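You operate a simulated robot arm through the tools that you are given. There is no shell and no other tool.

Carry out the task below with a simulated two-armed robot. There is one attempt and no reset: what you move stays moved.

JOB
Set a batch of 30 grippers, load it, zero the counter and run it out.

Only the result counts: the job must be done as asked and must still hold three seconds after the hand-in. Knocking over, shifting, dropping, spilling or breaking anything else fails it.

ROBOT AND FRAMES
Two 7-joint arms with fingered hands on one trunk that stands fixed in place. Base frame: the origin is at the foot of the trunk, x ahead of it, y to its left, z up. Units: mm, degrees, N and s.
The left shoulder is at [86, 128, 1157], the right one opposite. Each reaches about 1156 mm from its shoulder. Payload 5 kg a hand.
Tool frame (each hand has its own): the origin (TCP) lies between the finger pads and is the grasp point; the fingertips stand 37 mm ahead of it; z points along the fingers, y is the line along which they close. The gripper opens to 124 mm; its body begins 43 mm behind the TCP. The gripper is a hand of 3 fingers: y runs from the thumb to the fingers, the wrist lies at [-21, -116, -203] in the tool frame, and closing takes about 1.5 s.
Orientation is that of the tool frame in the base frame, as a unit quaternion [x, y, z, w]. With the fingers straight down and the wrist toward the robot, the tool's x, y and z point along [0, 1, 0], [1, 0, 0] and [0, 0, -1] of the base frame.

CONTROLS
- The arms move only by the tool drive_tool. It takes "left_rows", "right_rows" or both (then of equal length, played together; a hand with none holds still); each is a list of rows, each an object of numbers (a shift or turn left out is 0, a gripper value left out holds the last): "x", "y", "z": the shift along the base's x, y, z in units of 300 mm (1.0 is 300 mm); "ax", "ay", "az": the turn, a rotation vector about the base's x, y, z in units of 90 degrees (1.0 is 90 degrees); "grip": the opening, from 0 (shut) to 1 (fully open). In form: [{"x": .., "y": .., "z": .., "ax": .., "ay": .., "az": .., "grip": ..}, ...]. A call has 1 to 20 rows; each row is the pose to reach, as a shift and turn from the pose commanded when the call began. A call with a number of a shift or a turn outside -1 to 1 is refused whole. A row lasts 0.2 s, in which the tool goes at most 50 mm and 8.6 degrees; a call with a longer step from one row to the next is refused whole, and so is a gripper value outside its range. Where a pose cannot be reached the arm comes as near as it can. A force on the tool above 40 N (or 10 N above the force at the start of the call, whichever is more), or a blocked arm, ends the call early, and 0.2 s more pass. The fingers move at their own pace (about 45 mm/s each) and stop on an object; they squeeze with about 33 N. The grip force told is the motor's: it shows also when the fingers shut on nothing. Time passes only in rows, and 0.2 s behind the last, so rows that repeat a pose let the fingers close. It gives the time, the measured TCP pose, the force on the tool (base axes), the opening and the grip force at its end, in the units of the frame above (readings bear some noise), with the torque about the TCP (base axes, N m) and any sound that the robot's microphone picked up.
- Cameras (640 x 400 px; columns grow to the right, rows downward): "scene" is now at [242.7, -39.5, 1360.1]; the picture's right is [-0.43, -0.90, 0.00], its down [-0.16, 0.08, -0.98] and it looks along [0.89, -0.42, -0.18] (base axes); focal length 293 px, centre (320, 200). "left" rides on the left gripper at [-72, -104, -154] in its tool frame; the picture's right is [-0.83, -0.26, 0.49], its down [0.51, -0.72, 0.47] and it looks along [0.23, 0.64, 0.73] (tool axes); focal length 243 px, centre (320, 200). "right" rides on the right gripper at [72, -104, -154] in its tool frame; the picture's right is [-0.83, 0.26, -0.49], its down [-0.51, -0.72, 0.47] and it looks along [-0.23, 0.64, 0.73] (tool axes); focal length 243 px, centre (320, 200). There is no depth. A picture from a camera that has moved, and an enlarged one, comes with that camera's place and axes in the base frame and with its lens.
- camera(camera): a new picture of that camera. It takes no simulated time.
- move_column(by): moves the trunk up (or, below 0, down) by that many mm; the arms and the scene camera ride with it, the base frame stays. It gives what a move gives, with no picture.
- set_grasp(shape, hand): the hand has 3 fingers and takes this shape, open, in about a second: jaw (thumb against the fingers, like two jaws); tri (thumb and two fingers); tip (a fingertip pinch); poke (one finger out to press); point (the index stretched); flat (the hand flat); cup (the hand cupped); fist (a fist). The gripper value then closes the fingers along that shape, each until it touches; the sizes above hold for jaw. It gives what a move gives, with no picture.
- pan_tilt(pan, tilt): turns the head with the scene camera to pan (to the left, within 80 degrees either way) and tilt (down, from -29 to 69), counted from straight ahead of the robot (the tilt from the chest, where the trunk bows). It gives what a move gives.
- zoom(camera, box): a new picture of the part [left, top, right, bottom] of that camera's present view, enlarged. It takes no simulated time.
- job_done(): hands the job in; it is judged then, once.

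Nothing tells you positions but the pictures and the camera data. Unless the task says otherwise, let go and move clear before handing in.

The tools are called after ">>>" as a command line: name --argument value ..., lists and objects as JSON in quotes. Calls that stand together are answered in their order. drive_tool: Moves the arms, as the interface text tells. Its arguments: {"type":"object","properties":{"left_rows":{"type":"array"},"right_rows":{"type":"array"}},"required":[]} The other tools are called the same way: move_column (by) moves the trunk up or down; set_grasp (shape, hand) gives the hand a shape; pan_tilt (pan, tilt) turns the head that bears the scene camera; camera (camera) takes a picture; zoom (camera, box) takes an enlarged picture of a part of a camera's view; job_done () hands the job in.

At the start:

```text
time: 0.0
left_eef_pos: [719.2, 29.9, 1372.8]
left_tool_rot: [0.707, 0.707, 0.0, 0.0]
left_wrist_force: [-0.4, 0.2, -0.7]
left_torque: [-0.02, 0.03, 0.0]
left_gripper_width: 123.8
left_grasp_force: 0.1
left_shape: jaw
right_eef_pos: [574.2, -634.6, 1444.7]
right_tool_rot: [0.708, 0.707, 0.001, 0.0]
right_wrist_force: [0.1, 0.3, 0.1]
right_torque: [0.01, 0.0, 0.0]
right_gripper_width: 123.6
right_grasp_force: 0.0
right_shape: jaw
trunk travel left (down, up): [-350.0, 213.0]
head pan, tilt (commanded): [-25.6, 10.4]
```

scene: 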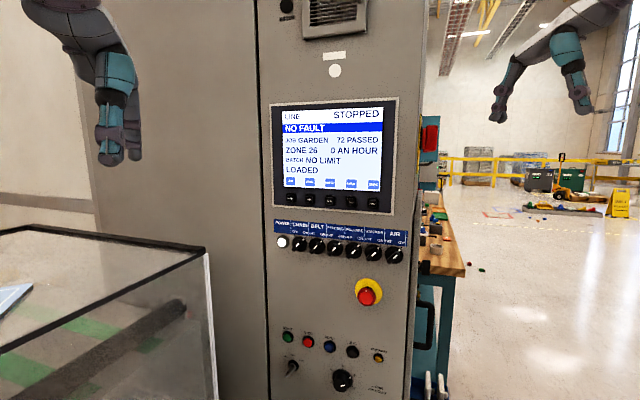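
right: 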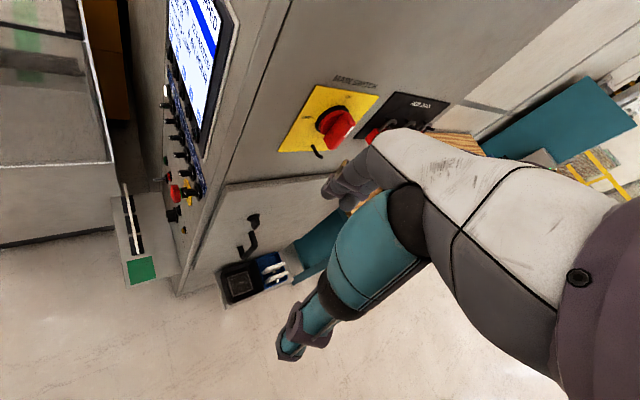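
left: 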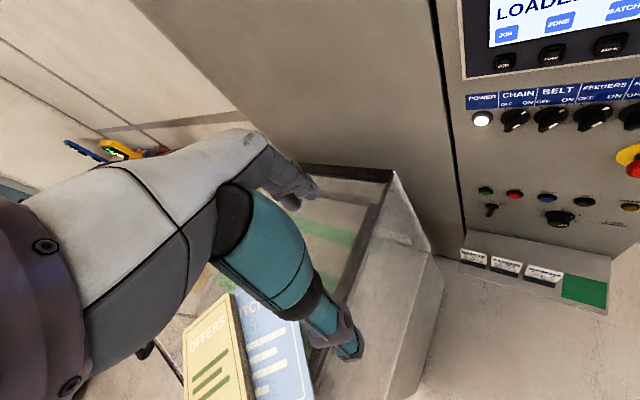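

I see a control cabinet with a screen (soft keys beneath), a row of selector switches, an emergency stop and small push buttons below. I will zoom in to read the labels before moving anything.

>>> zoom --camera "scene" --box '[265, 90, 415, 215]'

>>> zoom --camera "scene" --box '[265, 210, 415, 275]'

>>> zoom --camera "scene" --box '[265, 270, 415, 400]'

>>> zoom --camera "left" --box '[440, 0, 640, 320]'

>>> zoom --camera "right" --box '[110, 0, 480, 320]'

>>> zoom --camera "left" --box '[150, 230, 350, 400]'

```text
3.20 times, centred on (340, 152) of scene
camera zoom: at [242.7, -39.5, 1360.1], right [-0.43, -0.9, 0.0], down [-0.16, 0.08, -0.98], along [0.89, -0.42, -0.18], focal length 938 px, centre (256, 352)
```

zoom: 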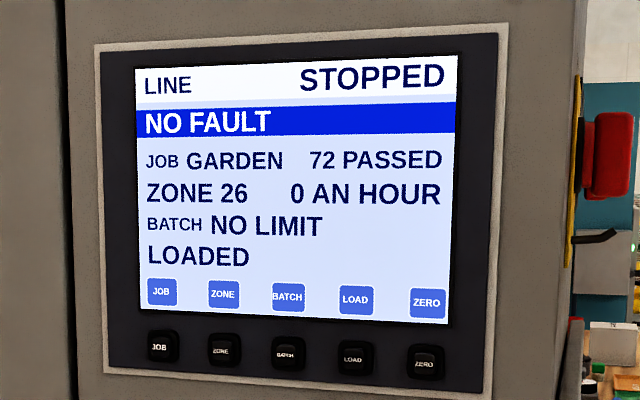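

```text
4.27 times, centred on (340, 242) of scene
camera zoom: at [242.7, -39.5, 1360.1], right [-0.43, -0.9, 0.0], down [-0.16, 0.08, -0.98], along [0.89, -0.42, -0.18], focal length 1251 px, centre (235, 19)
```

zoom: 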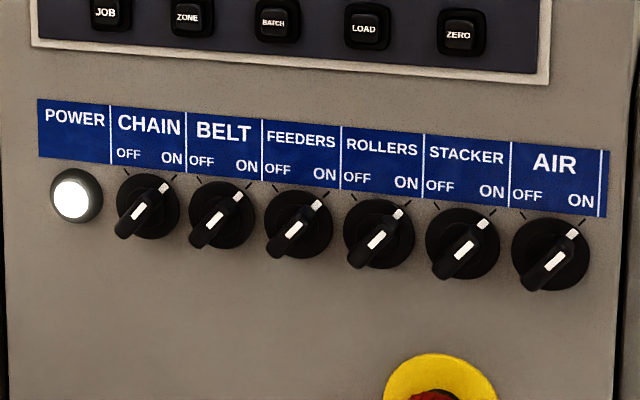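

```text
3.08 times, centred on (340, 335) of scene
camera zoom: at [242.7, -39.5, 1360.1], right [-0.43, -0.9, 0.0], down [-0.16, 0.08, -0.98], along [0.89, -0.42, -0.18], focal length 902 px, centre (258, -215)
```

zoom: 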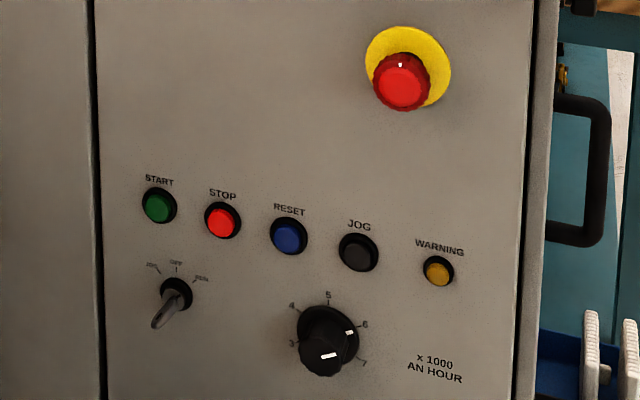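

```text
1.25 times, centred on (540, 160) of left
camera zoom: at [614.2, -44.1, 1525.8], right [-0.26, -0.83, -0.49], down [-0.72, 0.51, -0.47], along [0.64, 0.23, -0.73], focal length 303 px, centre (45, 250)
```

zoom: 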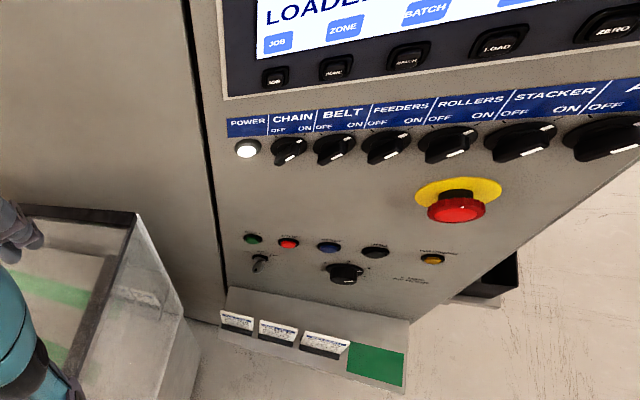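

```text
1.25 times, centred on (295, 160) of right
camera zoom: at [470.5, -561.1, 1599.9], right [0.26, -0.83, 0.49], down [-0.72, -0.51, -0.47], along [0.64, -0.23, -0.73], focal length 303 px, centre (351, 250)
```

zoom: 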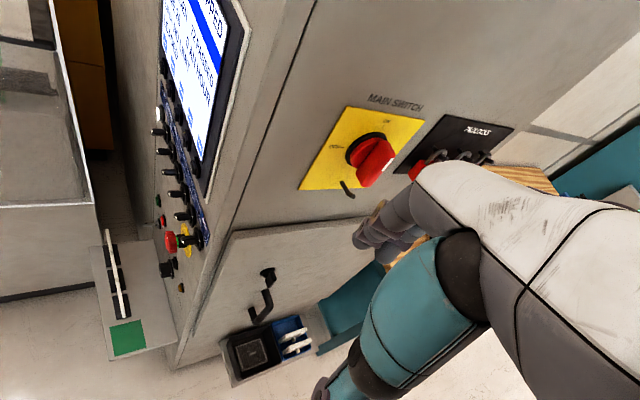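

```text
2.35 times, centred on (250, 315) of left
camera zoom: at [614.2, -44.1, 1525.8], right [-0.26, -0.83, -0.49], down [-0.72, 0.51, -0.47], along [0.64, 0.23, -0.73], focal length 571 px, centre (485, -71)
```

zoom: 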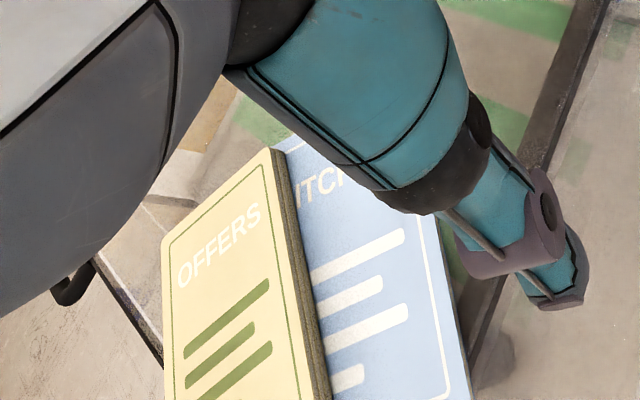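

The screen reads LINE STOPPED, BATCH NO LIMIT, 72 PASSED, and the selectors all appear to point to ON. I'll zoom tighter on the key switch, the dial, the cards and the side of the cabinet.

>>> zoom --camera "scene" --box '[275, 325, 325, 385]'

>>> zoom --camera "scene" --box '[325, 355, 395, 400]'

>>> zoom --camera "left" --box '[455, 240, 615, 320]'

>>> zoom --camera "left" --box '[470, 170, 560, 240]'

>>> zoom --camera "right" --box '[270, 70, 470, 180]'

>>> zoom --camera "right" --box '[210, 200, 320, 310]'

```text
6.67 times, centred on (300, 355) of scene
camera zoom: at [242.7, -39.5, 1360.1], right [-0.43, -0.9, 0.0], down [-0.16, 0.08, -0.98], along [0.89, -0.42, -0.18], focal length 1955 px, centre (453, -833)
```

zoom: 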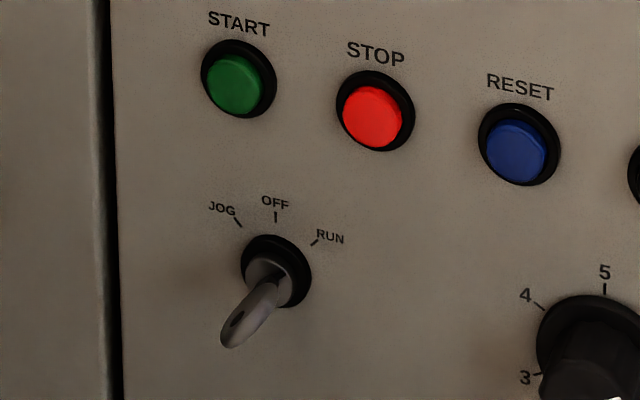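

```text
8.89 times, centred on (360, 378) of scene
camera zoom: at [242.7, -39.5, 1360.1], right [-0.43, -0.9, 0.0], down [-0.16, 0.08, -0.98], along [0.89, -0.42, -0.18], focal length 2607 px, centre (-36, -1378)
```

zoom: 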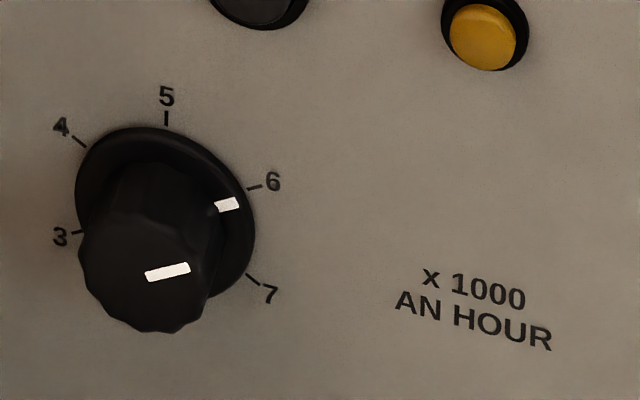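

```text
4.00 times, centred on (535, 280) of left
camera zoom: at [614.2, -44.1, 1525.8], right [-0.26, -0.83, -0.49], down [-0.72, 0.51, -0.47], along [0.64, 0.23, -0.73], focal length 970 px, centre (-540, -120)
```

zoom: 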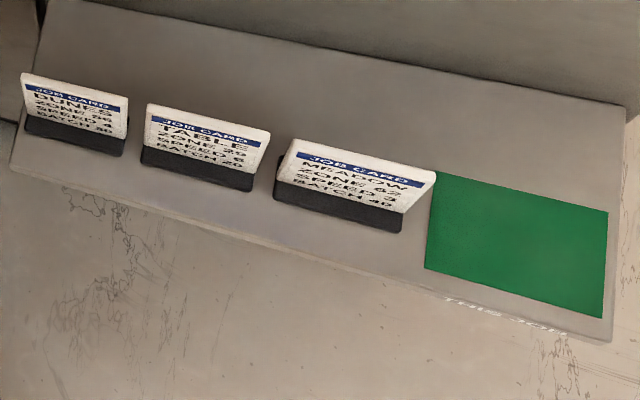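

```text
5.71 times, centred on (515, 205) of left
camera zoom: at [614.2, -44.1, 1525.8], right [-0.26, -0.83, -0.49], down [-0.72, 0.51, -0.47], along [0.64, 0.23, -0.73], focal length 1386 px, centre (-794, 171)
```

zoom: 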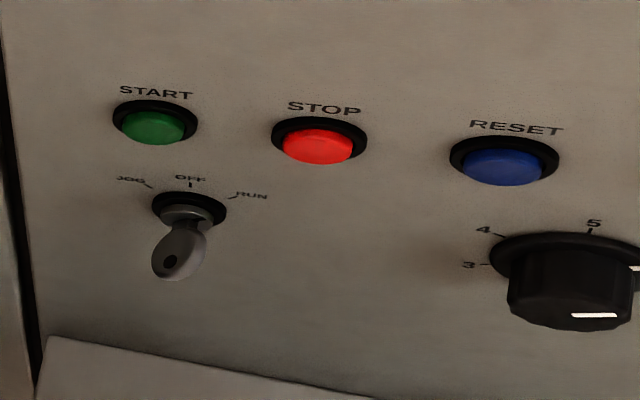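

```text
3.20 times, centred on (370, 125) of right
camera zoom: at [470.5, -561.1, 1599.9], right [0.26, -0.83, 0.49], down [-0.72, -0.51, -0.47], along [0.64, -0.23, -0.73], focal length 776 px, centre (160, 440)
```

zoom: 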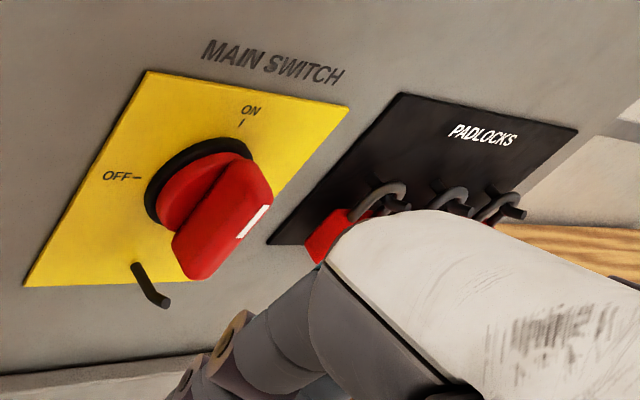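

```text
3.64 times, centred on (265, 255) of right
camera zoom: at [470.5, -561.1, 1599.9], right [0.26, -0.83, 0.49], down [-0.72, -0.51, -0.47], along [0.64, -0.23, -0.73], focal length 882 px, centre (520, 0)
```

zoom: 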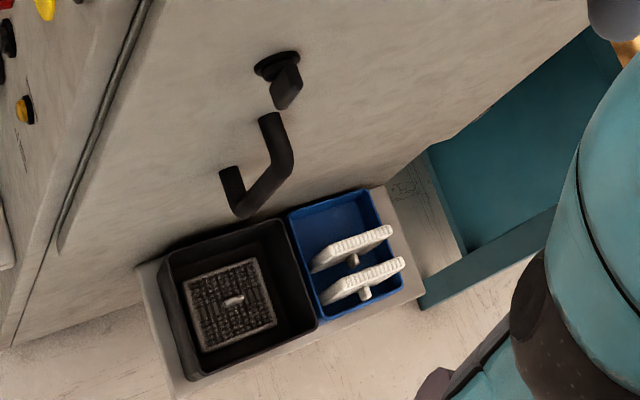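

All the selectors stand at ON, the main switch is ON and the dial is near 6; there is a key switch (JOG/OFF/RUN) whose position I still need to make out. I'll raise the trunk to get a second scene view, so I can triangulate the panel.

>>> move_column --by 150

>>> camera --camera "scene"

```text
time: 1.8
left_eef_pos: [720.7, 29.5, 1520.5]
left_tool_rot: [0.707, 0.708, -0.001, 0.0]
left_wrist_force: [1.0, 0.2, -0.4]
left_torque: [-0.06, 0.0, 0.01]
left_gripper_width: 123.4
left_grasp_force: 0.0
left_shape: jaw
right_eef_pos: [575.9, -634.3, 1595.1]
right_tool_rot: [0.707, 0.707, -0.001, -0.002]
right_wrist_force: [0.4, 0.1, -0.8]
right_torque: [0.0, 0.01, 0.02]
right_gripper_width: 123.8
right_grasp_force: 0.1
right_shape: jaw
trunk travel left (down, up): [-500.0, 63.0]
head pan, tilt (commanded): [-25.6, 10.4]
```

```text
taken
camera scene: at [183.3, -39.7, 1529.7], right [-0.43, -0.9, 0.0], down [-0.16, 0.08, -0.98], along [0.89, -0.42, -0.18], focal length 293 px, centre (320, 200)
```

scene: 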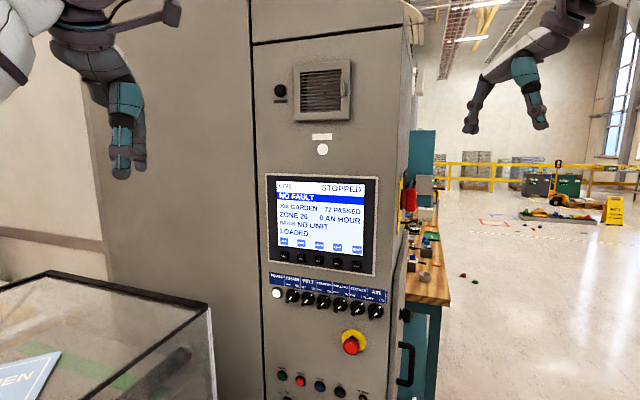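

The trunk rose and the camera shifted. Now I take enlarged views of the panel from here to triangulate the keys, the buttons and the key switch.

>>> zoom --camera "scene" --box '[260, 170, 388, 250]'

>>> zoom --camera "scene" --box '[260, 240, 388, 320]'

>>> zoom --camera "scene" --box '[260, 320, 388, 400]'

>>> zoom --camera "left" --box '[440, 0, 640, 320]'

```text
5.00 times, centred on (324, 210) of scene
camera zoom: at [183.3, -39.7, 1529.7], right [-0.43, -0.9, 0.0], down [-0.16, 0.08, -0.98], along [0.89, -0.42, -0.18], focal length 1466 px, centre (300, 150)
```

zoom: 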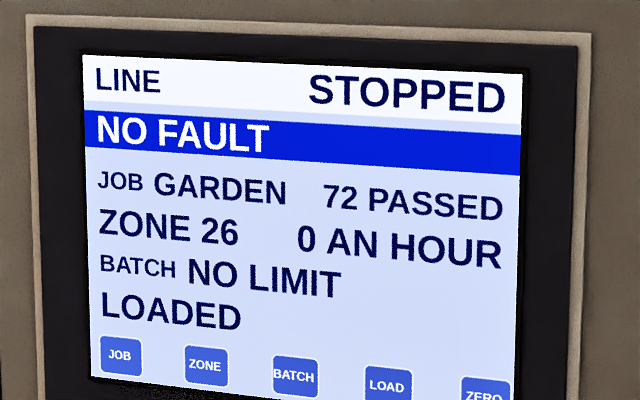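

```text
5.00 times, centred on (324, 280) of scene
camera zoom: at [183.3, -39.7, 1529.7], right [-0.43, -0.9, 0.0], down [-0.16, 0.08, -0.98], along [0.89, -0.42, -0.18], focal length 1466 px, centre (300, -200)
```

zoom: 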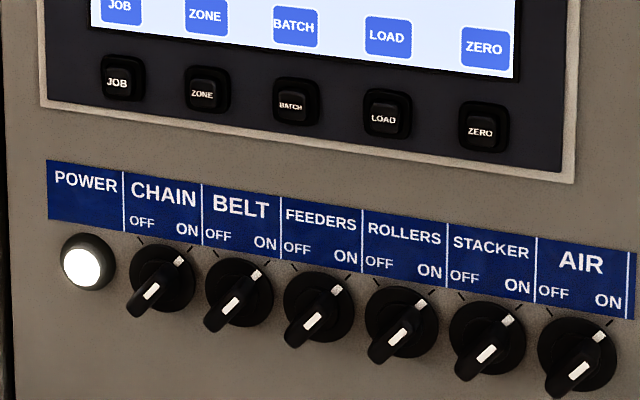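

```text
5.00 times, centred on (324, 360) of scene
camera zoom: at [183.3, -39.7, 1529.7], right [-0.43, -0.9, 0.0], down [-0.16, 0.08, -0.98], along [0.89, -0.42, -0.18], focal length 1466 px, centre (300, -600)
```

zoom: 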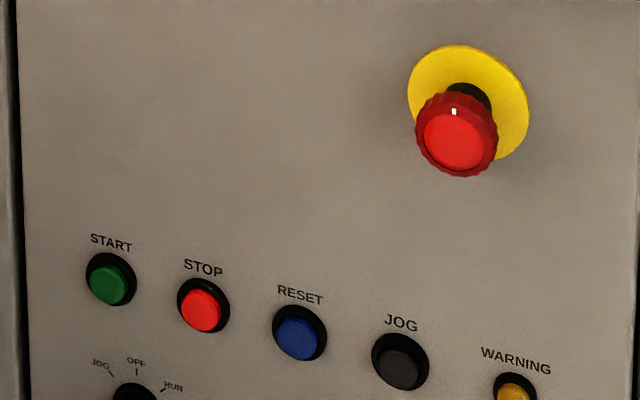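

```text
1.25 times, centred on (540, 160) of left
camera zoom: at [616.1, -44.4, 1674.1], right [-0.26, -0.83, -0.49], down [-0.72, 0.51, -0.47], along [0.64, 0.23, -0.73], focal length 303 px, centre (45, 250)
```

zoom: 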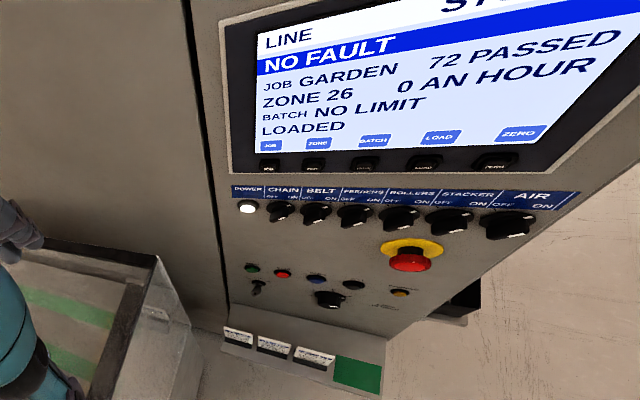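

Triangulation gives the key row with JOB ≈ [905,-276,1236], BATCH ≈ [837,-349,1235], LOAD ≈ [803,-386,1235] and ZERO ≈ [770,-422,1234]. START is at about [915,-265,858], and the panel's inward normal is about [0.73,-0.68,0]. Next I shape the right hand for poking, go back to the original trunk height and look at the hand.

>>> set_grasp --shape "poke" --hand "right"

>>> camera --camera "right"

>>> zoom --camera "scene" --box '[440, 0, 600, 150]'

```text
time: 2.6
left_eef_pos: [718.5, 29.7, 1524.2]
left_tool_rot: [0.707, 0.708, 0.0, 0.0]
left_wrist_force: [0.3, 0.1, 0.1]
left_torque: [0.0, 0.06, -0.01]
left_gripper_width: 123.6
left_grasp_force: 0.1
left_shape: jaw
right_eef_pos: [574.9, -635.0, 1595.3]
right_tool_rot: [0.707, 0.707, -0.001, 0.0]
right_wrist_force: [0.7, -0.2, -0.2]
right_torque: [0.0, -0.01, -0.02]
right_gripper_width: 0.0
right_grasp_force: 0.1
right_shape: poke
trunk travel left (down, up): [-500.0, 63.0]
head pan, tilt (commanded): [-25.6, 10.4]
```

```text
taken
camera right: at [470.5, -561.0, 1749.9], right [0.26, -0.83, 0.49], down [-0.72, -0.51, -0.47], along [0.64, -0.23, -0.73], focal length 243 px, centre (320, 200)
```

right: 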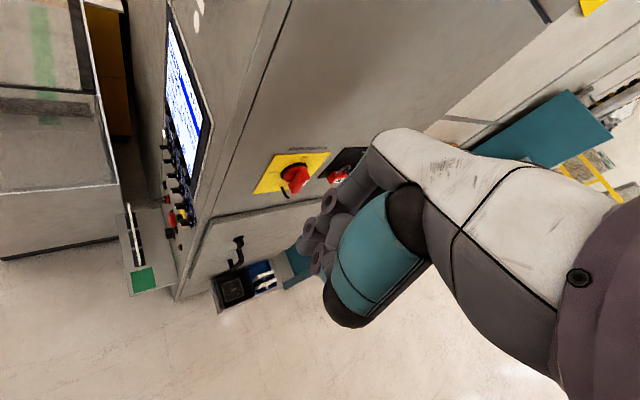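

```text
2.67 times, centred on (520, 75) of scene
camera zoom: at [182.2, -39.5, 1530.1], right [-0.43, -0.9, 0.0], down [-0.16, 0.08, -0.98], along [0.89, -0.42, -0.18], focal length 782 px, centre (-213, 533)
```

zoom: 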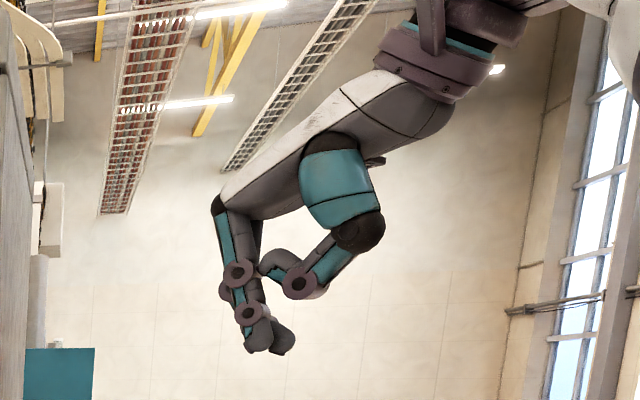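

The hand seems to be still forming or holding a curled shape. I'll look closer at it before moving.

>>> zoom --camera "right" --box '[270, 120, 450, 340]'

>>> move_column --by -150

>>> zoom --camera "right" --box '[270, 120, 450, 340]'

>>> zoom --camera "scene" --box '[460, 0, 640, 160]'

```text
1.82 times, centred on (360, 230) of right
camera zoom: at [470.5, -561.0, 1749.9], right [0.26, -0.83, 0.49], down [-0.72, -0.51, -0.47], along [0.64, -0.23, -0.73], focal length 441 px, centre (247, 146)
```

zoom: 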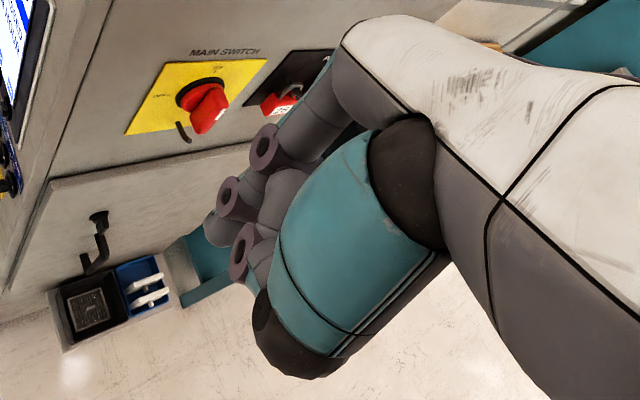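

```text
time: 4.4
left_eef_pos: [718.4, 29.2, 1374.4]
left_tool_rot: [0.707, 0.707, 0.0, 0.0]
left_wrist_force: [0.4, -0.4, -0.6]
left_torque: [0.02, -0.04, 0.01]
left_gripper_width: 123.7
left_grasp_force: 0.0
left_shape: jaw
right_eef_pos: [574.4, -634.5, 1445.3]
right_tool_rot: [0.707, 0.707, 0.001, 0.001]
right_wrist_force: [0.1, 0.6, 0.5]
right_torque: [0.01, -0.02, 0.01]
right_gripper_width: 0.0
right_grasp_force: 0.1
right_shape: poke
trunk travel left (down, up): [-350.0, 213.0]
head pan, tilt (commanded): [-25.6, 10.4]
```

```text
1.82 times, centred on (360, 230) of right
camera zoom: at [470.0, -560.9, 1600.3], right [0.26, -0.83, 0.49], down [-0.72, -0.51, -0.47], along [0.64, -0.23, -0.73], focal length 441 px, centre (247, 146)
```

zoom: 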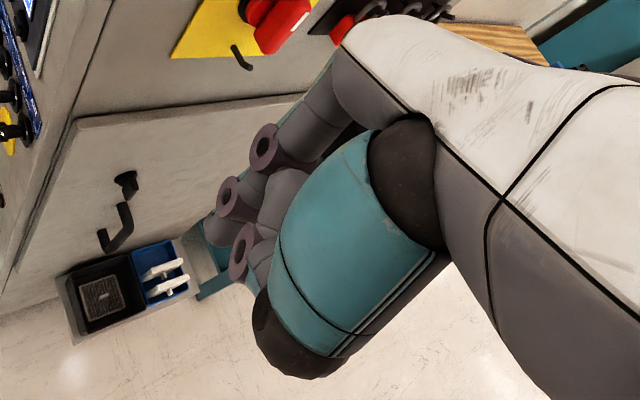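

```text
2.50 times, centred on (550, 80) of scene
camera zoom: at [242.5, -39.4, 1360.2], right [-0.43, -0.9, 0.0], down [-0.16, 0.08, -0.98], along [0.89, -0.42, -0.18], focal length 733 px, centre (-255, 500)
```

zoom: 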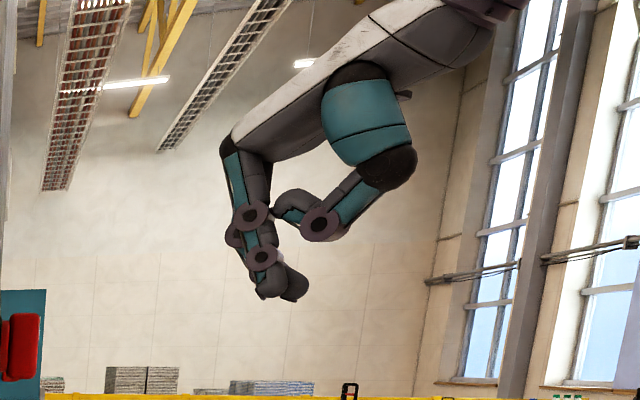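

The poke shape shows the fingers hooked rather than one finger clearly stretched out. I'll try the gripper value in this shape to see what it changes.

>>> drive_tool --right_rows '[{"grip": 1}, {"grip": 1}, {"grip": 1}, {"grip": 1}, {"grip": 1}, {"grip": 1}]'

>>> zoom --camera "right" --box '[270, 120, 450, 340]'

>>> zoom --camera "scene" --box '[460, 0, 640, 160]'

```text
time: 5.8
left_eef_pos: [718.8, 28.5, 1373.6]
left_tool_rot: [0.707, 0.707, 0.0, 0.0]
left_wrist_force: [1.2, 0.0, -0.6]
left_torque: [0.02, 0.0, 0.02]
left_gripper_width: 123.6
left_grasp_force: 0.1
left_shape: jaw
right_eef_pos: [574.4, -635.4, 1444.8]
right_tool_rot: [0.707, 0.707, 0.0, 0.0]
right_wrist_force: [0.5, 0.1, -0.2]
right_torque: [0.0, -0.03, 0.01]
right_gripper_width: 0.0
right_grasp_force: 0.1
right_shape: poke
trunk travel left (down, up): [-350.0, 213.0]
head pan, tilt (commanded): [-25.6, 10.4]
```

```text
1.82 times, centred on (360, 230) of right
camera zoom: at [470.5, -561.1, 1599.9], right [0.26, -0.83, 0.49], down [-0.72, -0.51, -0.47], along [0.64, -0.23, -0.73], focal length 441 px, centre (247, 146)
```

zoom: 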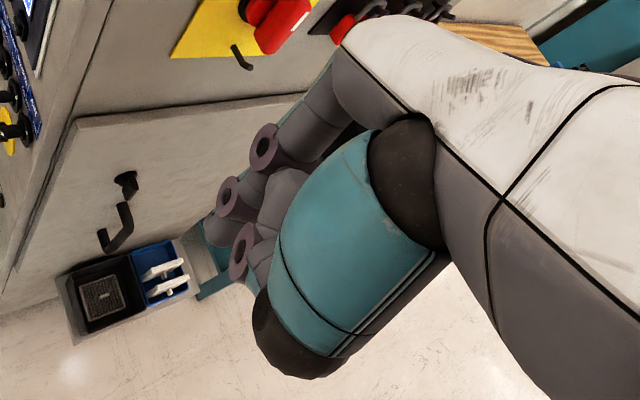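

```text
2.50 times, centred on (550, 80) of scene
camera zoom: at [242.7, -39.5, 1360.1], right [-0.43, -0.9, 0.0], down [-0.16, 0.08, -0.98], along [0.89, -0.42, -0.18], focal length 733 px, centre (-255, 500)
```

zoom: 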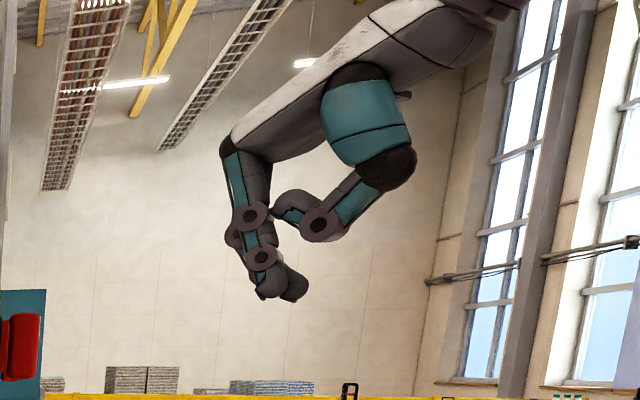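

In poke the fingers stay clustered together. I'll compare with the "point" shape.

>>> set_grasp --shape "point" --hand "right"

>>> drive_tool --right_rows '[{}, {}, {}]'

>>> zoom --camera "right" --box '[240, 120, 450, 380]'

>>> zoom --camera "scene" --box '[460, 0, 640, 160]'

```text
time: 6.7
left_eef_pos: [718.4, 29.9, 1373.7]
left_tool_rot: [0.708, 0.706, -0.001, -0.001]
left_wrist_force: [0.0, -0.3, -0.5]
left_torque: [-0.01, -0.03, -0.03]
left_gripper_width: 123.6
left_grasp_force: 0.1
left_shape: jaw
right_eef_pos: [574.4, -634.9, 1445.3]
right_tool_rot: [0.707, 0.707, -0.001, 0.0]
right_wrist_force: [0.4, 0.6, 0.4]
right_torque: [0.01, -0.01, 0.02]
right_gripper_width: 0.0
right_grasp_force: 0.0
right_shape: point
trunk travel left (down, up): [-350.0, 213.0]
head pan, tilt (commanded): [-25.6, 10.4]
```

```text
time: 7.5
left_eef_pos: [718.4, 30.2, 1373.2]
left_tool_rot: [0.706, 0.708, -0.001, 0.0]
left_wrist_force: [0.2, 0.9, 0.1]
left_torque: [-0.02, -0.02, 0.02]
left_gripper_width: 123.4
left_grasp_force: 0.0
left_shape: jaw
right_eef_pos: [574.0, -633.9, 1445.2]
right_tool_rot: [0.707, 0.707, 0.001, 0.0]
right_wrist_force: [-0.2, 0.1, 0.2]
right_torque: [0.03, 0.0, -0.03]
right_gripper_width: 0.0
right_grasp_force: 0.0
right_shape: point
trunk travel left (down, up): [-350.0, 213.0]
head pan, tilt (commanded): [-25.6, 10.4]
```

```text
1.54 times, centred on (345, 250) of right
camera zoom: at [470.5, -561.1, 1599.9], right [0.26, -0.83, 0.49], down [-0.72, -0.51, -0.47], along [0.64, -0.23, -0.73], focal length 373 px, centre (282, 123)
```

zoom: 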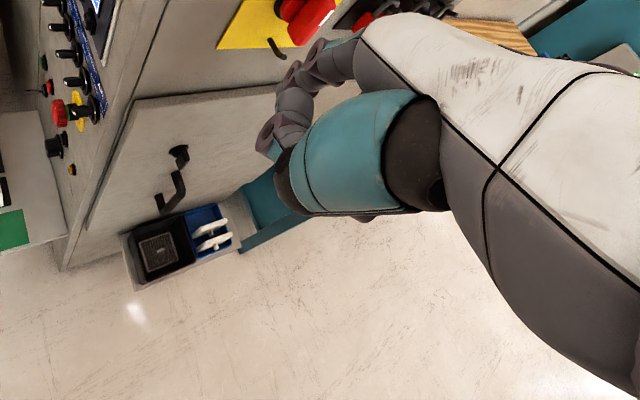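

```text
2.50 times, centred on (550, 80) of scene
camera zoom: at [242.7, -39.5, 1360.1], right [-0.43, -0.9, 0.0], down [-0.16, 0.08, -0.98], along [0.89, -0.42, -0.18], focal length 733 px, centre (-255, 500)
```

zoom: 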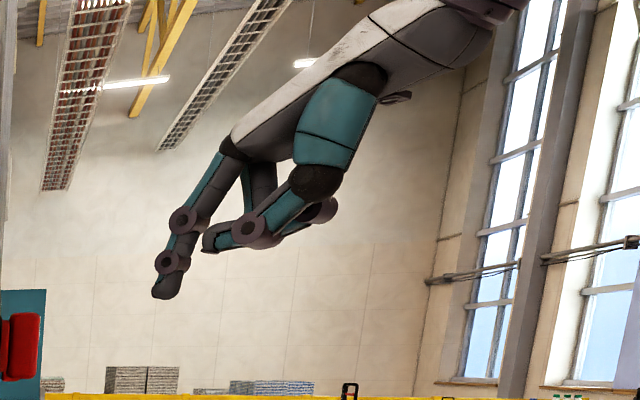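

"Point" puts the index finger clear ahead of the others. I'll look closer to fix its tip in the tool frame.

>>> zoom --camera "right" --box '[300, 130, 400, 230]'

>>> zoom --camera "scene" --box '[490, 30, 570, 130]'

```text
4.00 times, centred on (350, 180) of right
camera zoom: at [470.5, -561.1, 1599.9], right [0.26, -0.83, 0.49], down [-0.72, -0.51, -0.47], along [0.64, -0.23, -0.73], focal length 970 px, centre (200, 280)
```

zoom: 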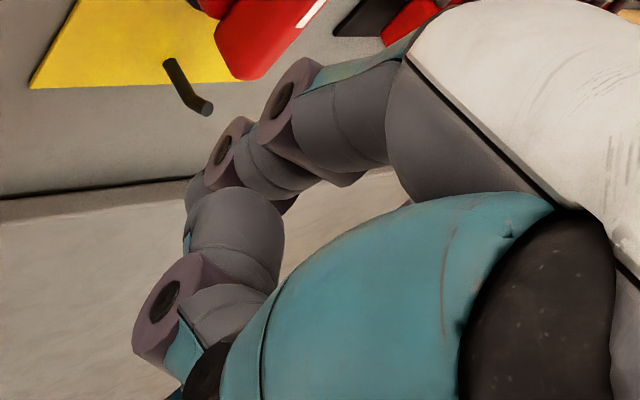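

```text
4.00 times, centred on (530, 80) of scene
camera zoom: at [242.7, -39.5, 1360.1], right [-0.43, -0.9, 0.0], down [-0.16, 0.08, -0.98], along [0.89, -0.42, -0.18], focal length 1173 px, centre (-520, 680)
```

zoom: 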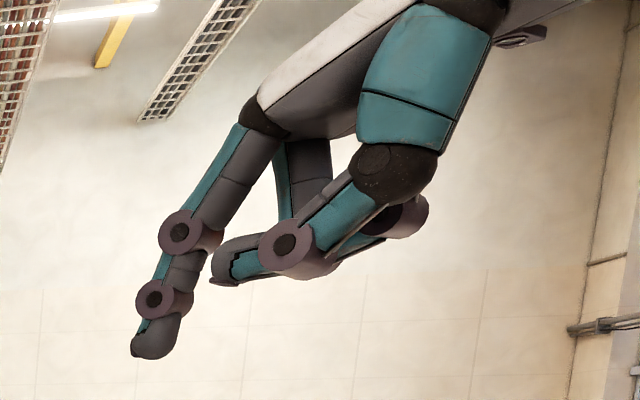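

The index tip in "point" lies roughly at tool [15, 83, 30] and leans about 20° forward of the hand axis. I'll now draw the right hand back from beside the cabinet, lowering it and yawing it toward the panel normal.

>>> drive_tool --right_rows '[{"x": -0.0517, "y": 0.0896, "z": -0.0604, "az": -0.0597}, {"x": -0.1033, "y": 0.1792, "z": -0.1208, "az": -0.1194}, {"x": -0.155, "y": 0.2688, "z": -0.1812, "az": -0.1792}, {"x": -0.2067, "y": 0.3583, "z": -0.2417, "az": -0.2389}, {"x": -0.2583, "y": 0.4479, "z": -0.3021, "az": -0.2986}, {"x": -0.31, "y": 0.5375, "z": -0.3625, "az": -0.3583}, {"x": -0.3617, "y": 0.6271, "z": -0.4229, "az": -0.4181}, {"x": -0.4133, "y": 0.7167, "z": -0.4833, "az": -0.4778}]'

>>> camera --camera "scene"

>>> camera --camera "right"

```text
time: 9.3
left_eef_pos: [718.2, 32.0, 1374.2]
left_tool_rot: [0.707, 0.707, -0.001, 0.001]
left_wrist_force: [-0.7, -0.9, 0.1]
left_torque: [-0.05, -0.01, 0.0]
left_gripper_width: 123.7
left_grasp_force: 0.0
left_shape: jaw
right_eef_pos: [451.3, -417.9, 1300.5]
right_tool_rot: [0.917, 0.398, 0.0, 0.0]
right_wrist_force: [0.3, -0.5, -0.6]
right_torque: [-0.01, -0.02, 0.04]
right_gripper_width: 0.0
right_grasp_force: 0.1
right_shape: point
trunk travel left (down, up): [-350.0, 213.0]
head pan, tilt (commanded): [-25.6, 10.4]
```

```text
taken
camera scene: at [242.1, -37.5, 1360.3], right [-0.43, -0.9, 0.0], down [-0.16, 0.08, -0.98], along [0.89, -0.42, -0.18], focal length 293 px, centre (320, 200)
```

scene: 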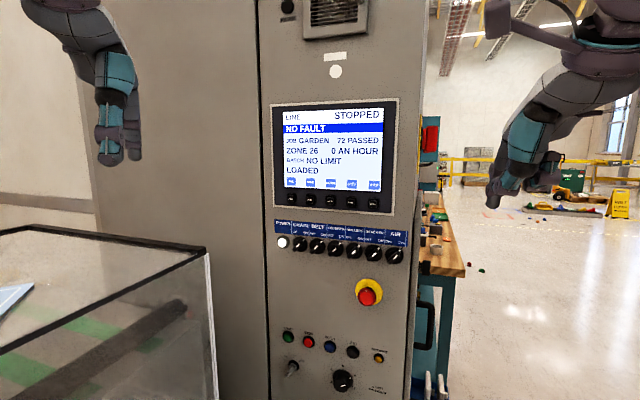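

```text
taken
camera right: at [424.1, -293.1, 1455.3], right [-0.38, -0.78, 0.49], down [-0.87, 0.12, -0.47], along [0.31, -0.61, -0.73], focal length 243 px, centre (320, 200)
```

right: 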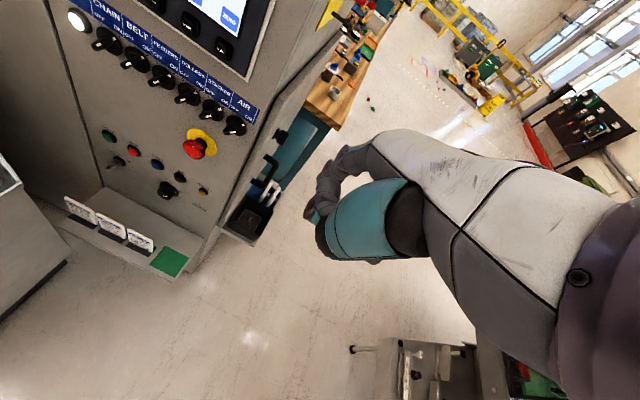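

The hand is clear of the cabinet and yawed. Now I'll pitch it up so the index points at the panel, moving left in front of the BATCH key with a wide standoff.

>>> drive_tool --right_rows '[{"x": 0.0848, "y": 0.0726, "z": -0.0481, "ax": -0.0588, "ay": -0.0633}, {"x": 0.1696, "y": 0.1452, "z": -0.0963, "ax": -0.1176, "ay": -0.1267}, {"x": 0.2544, "y": 0.2178, "z": -0.1444, "ax": -0.1763, "ay": -0.19}, {"x": 0.3393, "y": 0.2904, "z": -0.1926, "ax": -0.2351, "ay": -0.2533}, {"x": 0.4241, "y": 0.363, "z": -0.2407, "ax": -0.2939, "ay": -0.3167}, {"x": 0.5089, "y": 0.4356, "z": -0.2889, "ax": -0.3527, "ay": -0.38}, {"x": 0.5937, "y": 0.5081, "z": -0.337, "ax": -0.4114, "ay": -0.4433}, {"x": 0.6785, "y": 0.5807, "z": -0.3852, "ax": -0.4702, "ay": -0.5067}, {"x": 0.7633, "y": 0.6533, "z": -0.4333, "ax": -0.529, "ay": -0.57}]'

>>> camera --camera "scene"

>>> camera --camera "right"

>>> camera --camera "left"

```text
time: 11.3
left_eef_pos: [720.8, 29.6, 1371.6]
left_tool_rot: [0.707, 0.707, 0.0, -0.001]
left_wrist_force: [1.4, -0.3, 0.3]
left_torque: [-0.03, 0.05, -0.02]
left_gripper_width: 123.9
left_grasp_force: 0.1
left_shape: jaw
right_eef_pos: [719.8, -287.3, 1206.9]
right_tool_rot: [0.751, 0.341, 0.231, 0.516]
right_wrist_force: [0.6, -0.6, 0.0]
right_torque: [0.0, 0.0, -0.03]
right_gripper_width: 0.0
right_grasp_force: 0.0
right_shape: point
right hand out of reach, approached as far as the arm can: row 8, 9
trunk travel left (down, up): [-350.0, 213.0]
head pan, tilt (commanded): [-25.6, 10.4]
```

```text
taken
camera scene: at [244.7, -39.2, 1359.7], right [-0.43, -0.9, 0.0], down [-0.17, 0.08, -0.98], along [0.89, -0.42, -0.18], focal length 293 px, centre (320, 200)
```

scene: 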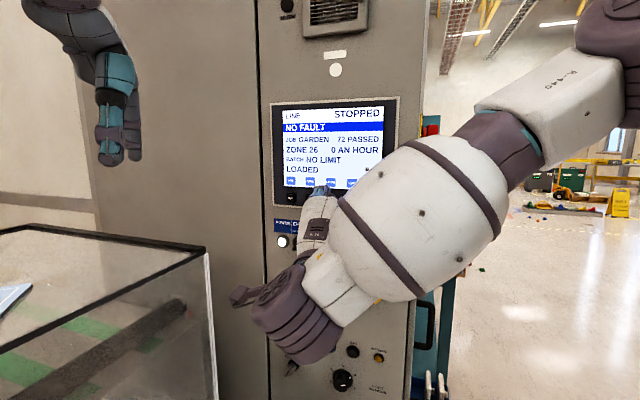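

```text
taken
camera right: at [632.1, -112.3, 1166.3], right [-0.82, -0.38, 0.43], down [-0.21, -0.5, -0.84], along [0.53, -0.78, 0.33], focal length 243 px, centre (320, 200)
```

right: 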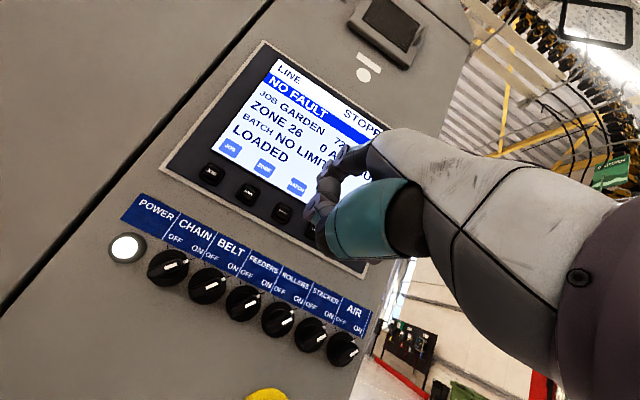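

```text
taken
camera left: at [616.6, -43.8, 1524.6], right [-0.26, -0.83, -0.49], down [-0.72, 0.51, -0.47], along [0.64, 0.23, -0.73], focal length 243 px, centre (320, 200)
```

left: 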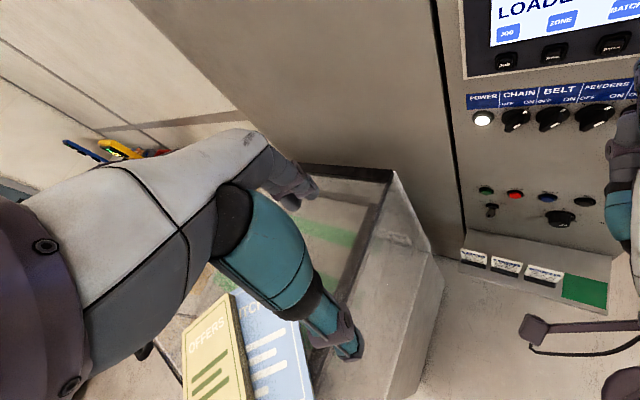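

The right hand's orientation is correct, and the position fell short only because the standoff was too close to the body. I'll zoom in to see the index tip relative to the keys.

>>> zoom --camera "right" --box '[190, 110, 390, 260]'

>>> zoom --camera "scene" --box '[260, 90, 420, 250]'

>>> zoom --camera "left" --box '[540, 0, 640, 260]'

```text
2.67 times, centred on (290, 185) of right
camera zoom: at [632.1, -112.3, 1166.3], right [-0.82, -0.38, 0.43], down [-0.21, -0.5, -0.84], along [0.53, -0.78, 0.33], focal length 647 px, centre (400, 240)
```

zoom: 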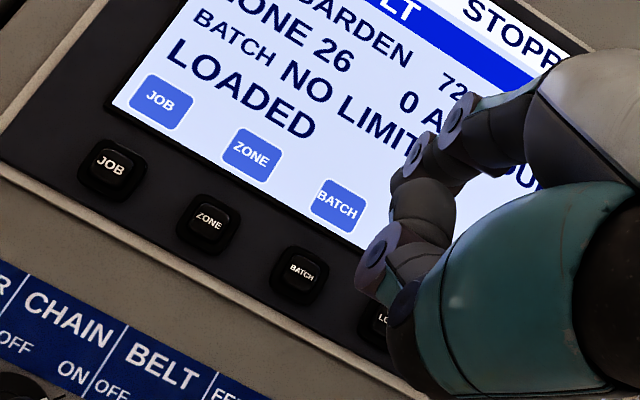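

```text
2.50 times, centred on (340, 170) of scene
camera zoom: at [244.7, -39.2, 1359.7], right [-0.43, -0.9, 0.0], down [-0.17, 0.08, -0.98], along [0.89, -0.42, -0.18], focal length 733 px, centre (270, 275)
```

zoom: 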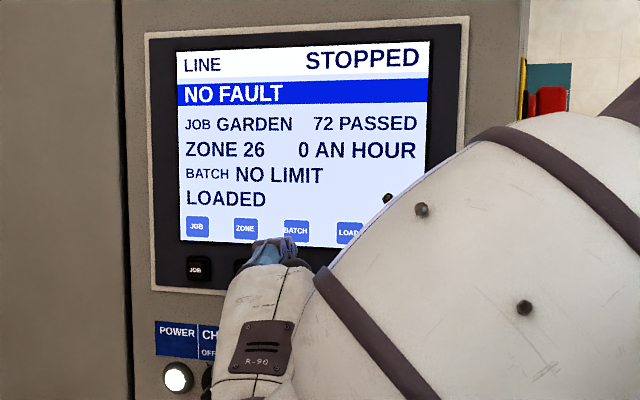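

```text
1.54 times, centred on (590, 130) of left
camera zoom: at [616.6, -43.8, 1524.6], right [-0.26, -0.83, -0.49], down [-0.72, 0.51, -0.47], along [0.64, 0.23, -0.73], focal length 373 px, centre (-95, 308)
```

zoom: 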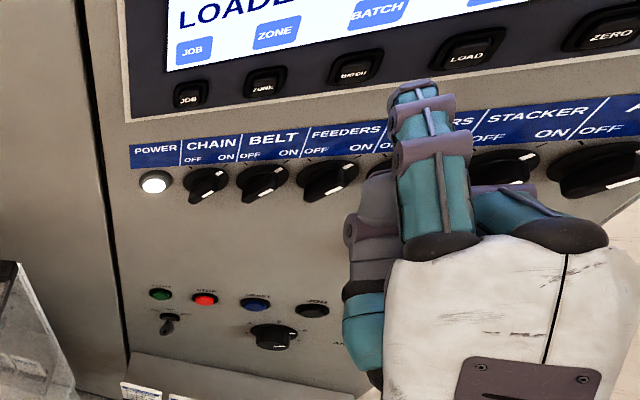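

The left camera gives an excellent view of the index finger above the keys. I put the tip at about [774,-313,1273], so BATCH is ~16 mm left, ~71 mm forward and ~38 mm down from it; I'll move to a pre-press point 25 mm short of the key.

>>> drive_tool --right_rows '[{"x": 0.0366, "y": -0.0158, "z": -0.0317}, {"x": 0.0732, "y": -0.0315, "z": -0.0633}, {"x": 0.1098, "y": -0.0473, "z": -0.095}, {"x": 0.1463, "y": -0.063, "z": -0.1267}, {"x": 0.1463, "y": -0.063, "z": -0.1267}]'

>>> zoom --camera "left" --box '[540, 0, 640, 130]'

>>> zoom --camera "right" --box '[190, 110, 390, 260]'

```text
time: 12.5
left_eef_pos: [719.1, 31.2, 1373.4]
left_tool_rot: [0.707, 0.707, 0.0, 0.0]
left_wrist_force: [-0.3, 0.0, -0.6]
left_torque: [0.0, 0.02, 0.0]
left_gripper_width: 123.6
left_grasp_force: 0.1
left_shape: jaw
right_eef_pos: [761.4, -305.1, 1173.2]
right_tool_rot: [0.751, 0.326, 0.231, 0.526]
right_wrist_force: [0.4, 0.7, -0.6]
right_torque: [-0.02, 0.03, -0.02]
right_gripper_width: 0.0
right_grasp_force: 0.0
right_shape: point
right hand out of reach, approached as far as the arm can: row 1, 2
trunk travel left (down, up): [-350.0, 213.0]
head pan, tilt (commanded): [-25.6, 10.4]
```

```text
3.08 times, centred on (590, 65) of left
camera zoom: at [613.9, -43.4, 1526.0], right [-0.26, -0.83, -0.49], down [-0.72, 0.51, -0.47], along [0.64, 0.23, -0.73], focal length 746 px, centre (-511, 615)
```

zoom: 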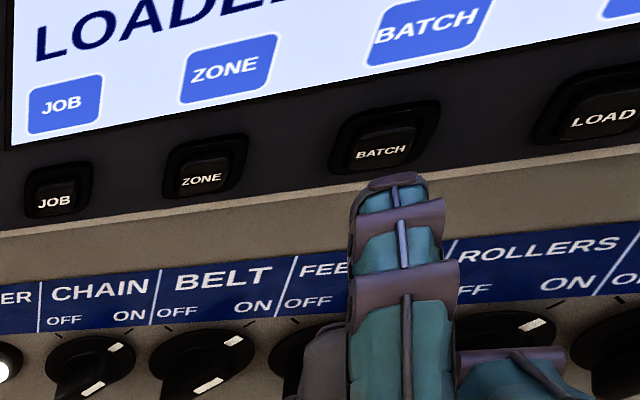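

```text
2.67 times, centred on (290, 185) of right
camera zoom: at [679.5, -129.3, 1129.0], right [-0.84, -0.35, 0.41], down [-0.2, -0.5, -0.84], along [0.51, -0.79, 0.35], focal length 647 px, centre (400, 240)
```

zoom: 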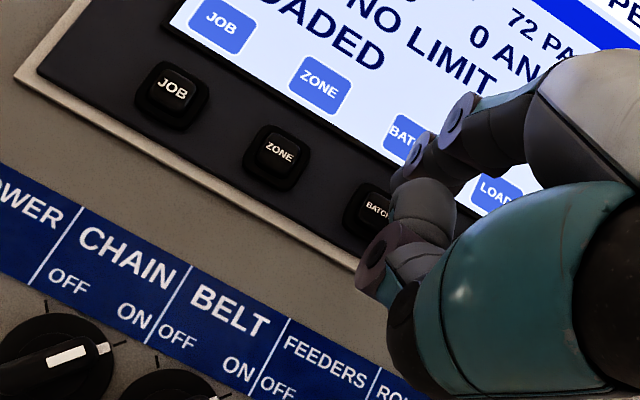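

The arm now follows the commands, and the tip is ~28 mm in front of BATCH, almost lined up. I'll approach to about 5 mm from it and check.

>>> drive_tool --right_rows '[{"x": 0.0314, "y": -0.025, "z": -0.005}, {"x": 0.0627, "y": -0.05, "z": -0.01}, {"x": 0.0627, "y": -0.05, "z": -0.01}]'

>>> zoom --camera "left" --box '[560, 0, 640, 80]'

>>> zoom --camera "right" --box '[230, 110, 390, 230]'

>>> zoom --camera "scene" --box '[260, 90, 420, 220]'

```text
time: 13.3
left_eef_pos: [718.8, 30.3, 1373.2]
left_tool_rot: [0.707, 0.708, 0.001, -0.001]
left_wrist_force: [0.6, 0.1, 1.0]
left_torque: [0.01, -0.02, 0.01]
left_gripper_width: 123.6
left_grasp_force: 0.1
left_shape: jaw
right_eef_pos: [780.8, -321.7, 1168.8]
right_tool_rot: [0.751, 0.326, 0.23, 0.526]
right_wrist_force: [-1.3, 1.1, 0.5]
right_torque: [-0.07, -0.05, 0.02]
right_gripper_width: 0.0
right_grasp_force: 0.0
right_shape: point
trunk travel left (down, up): [-350.0, 213.0]
head pan, tilt (commanded): [-25.6, 10.4]
heard: click
```

```text
5.00 times, centred on (600, 40) of left
camera zoom: at [613.7, -43.6, 1526.1], right [-0.26, -0.83, -0.49], down [-0.72, 0.51, -0.47], along [0.64, 0.23, -0.73], focal length 1213 px, centre (-1080, 1000)
```

zoom: 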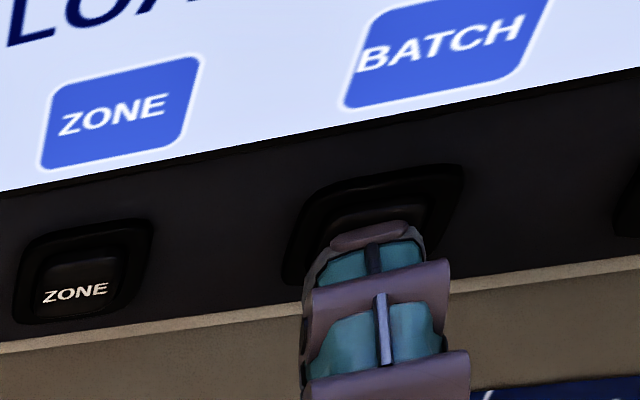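

```text
3.33 times, centred on (310, 170) of right
camera zoom: at [698.7, -145.0, 1125.7], right [-0.84, -0.35, 0.41], down [-0.2, -0.5, -0.84], along [0.51, -0.79, 0.35], focal length 809 px, centre (353, 300)
```

zoom: 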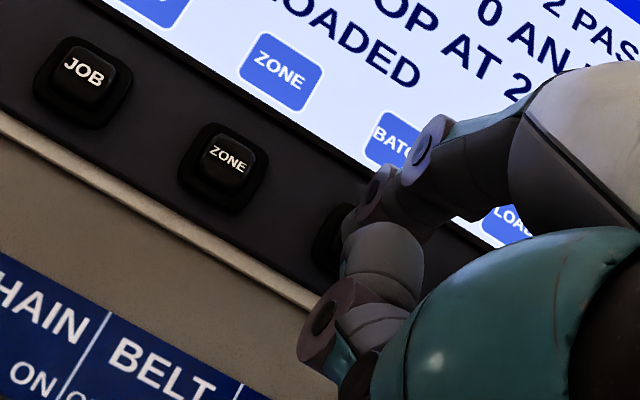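

```text
3.08 times, centred on (340, 155) of scene
camera zoom: at [242.3, -39.1, 1360.2], right [-0.43, -0.9, 0.0], down [-0.16, 0.08, -0.98], along [0.89, -0.42, -0.18], focal length 902 px, centre (258, 338)
```

zoom: 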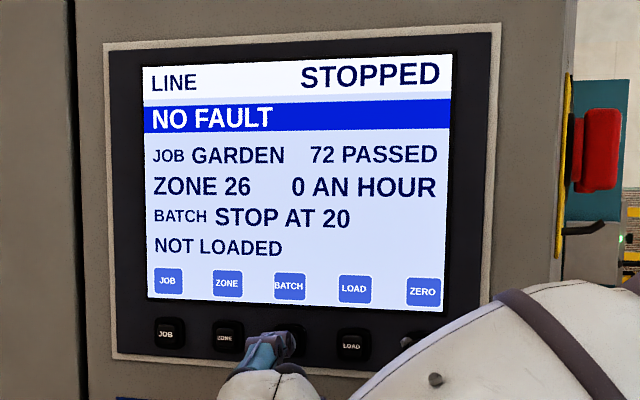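

A click was heard and the screen now shows BATCH STOP AT 20, NOT LOADED. I retract and press once more, which should give the next step.

>>> drive_tool --right_rows '[{"x": -0.0245, "y": 0.0227}, {"x": -0.0489, "y": 0.0453}, {"x": -0.0489, "y": 0.0453}]'

>>> zoom --camera "scene" --box '[260, 90, 420, 220]'

```text
time: 14.1
left_eef_pos: [718.6, 28.7, 1371.7]
left_tool_rot: [0.707, 0.707, -0.001, -0.001]
left_wrist_force: [-0.3, -0.7, 0.3]
left_torque: [0.04, 0.0, -0.01]
left_gripper_width: 123.9
left_grasp_force: 0.0
left_shape: jaw
right_eef_pos: [766.2, -308.4, 1168.7]
right_tool_rot: [0.752, 0.325, 0.23, 0.525]
right_wrist_force: [-0.2, 0.1, -0.7]
right_torque: [0.02, 0.01, -0.01]
right_gripper_width: 0.1
right_grasp_force: 0.1
right_shape: point
trunk travel left (down, up): [-350.0, 213.0]
head pan, tilt (commanded): [-25.6, 10.4]
```

```text
3.08 times, centred on (340, 155) of scene
camera zoom: at [243.0, -40.5, 1360.0], right [-0.43, -0.9, 0.0], down [-0.16, 0.08, -0.98], along [0.89, -0.42, -0.18], focal length 902 px, centre (258, 338)
```

zoom: 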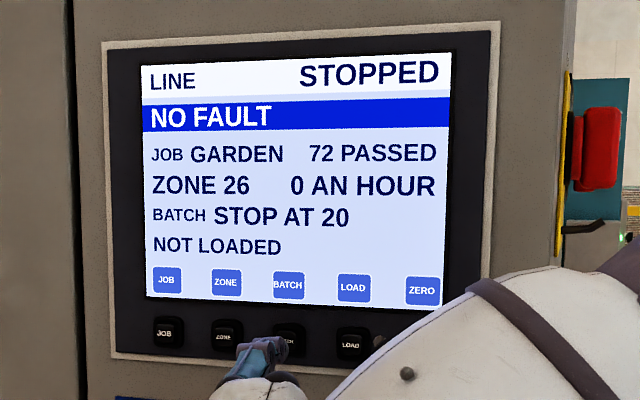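

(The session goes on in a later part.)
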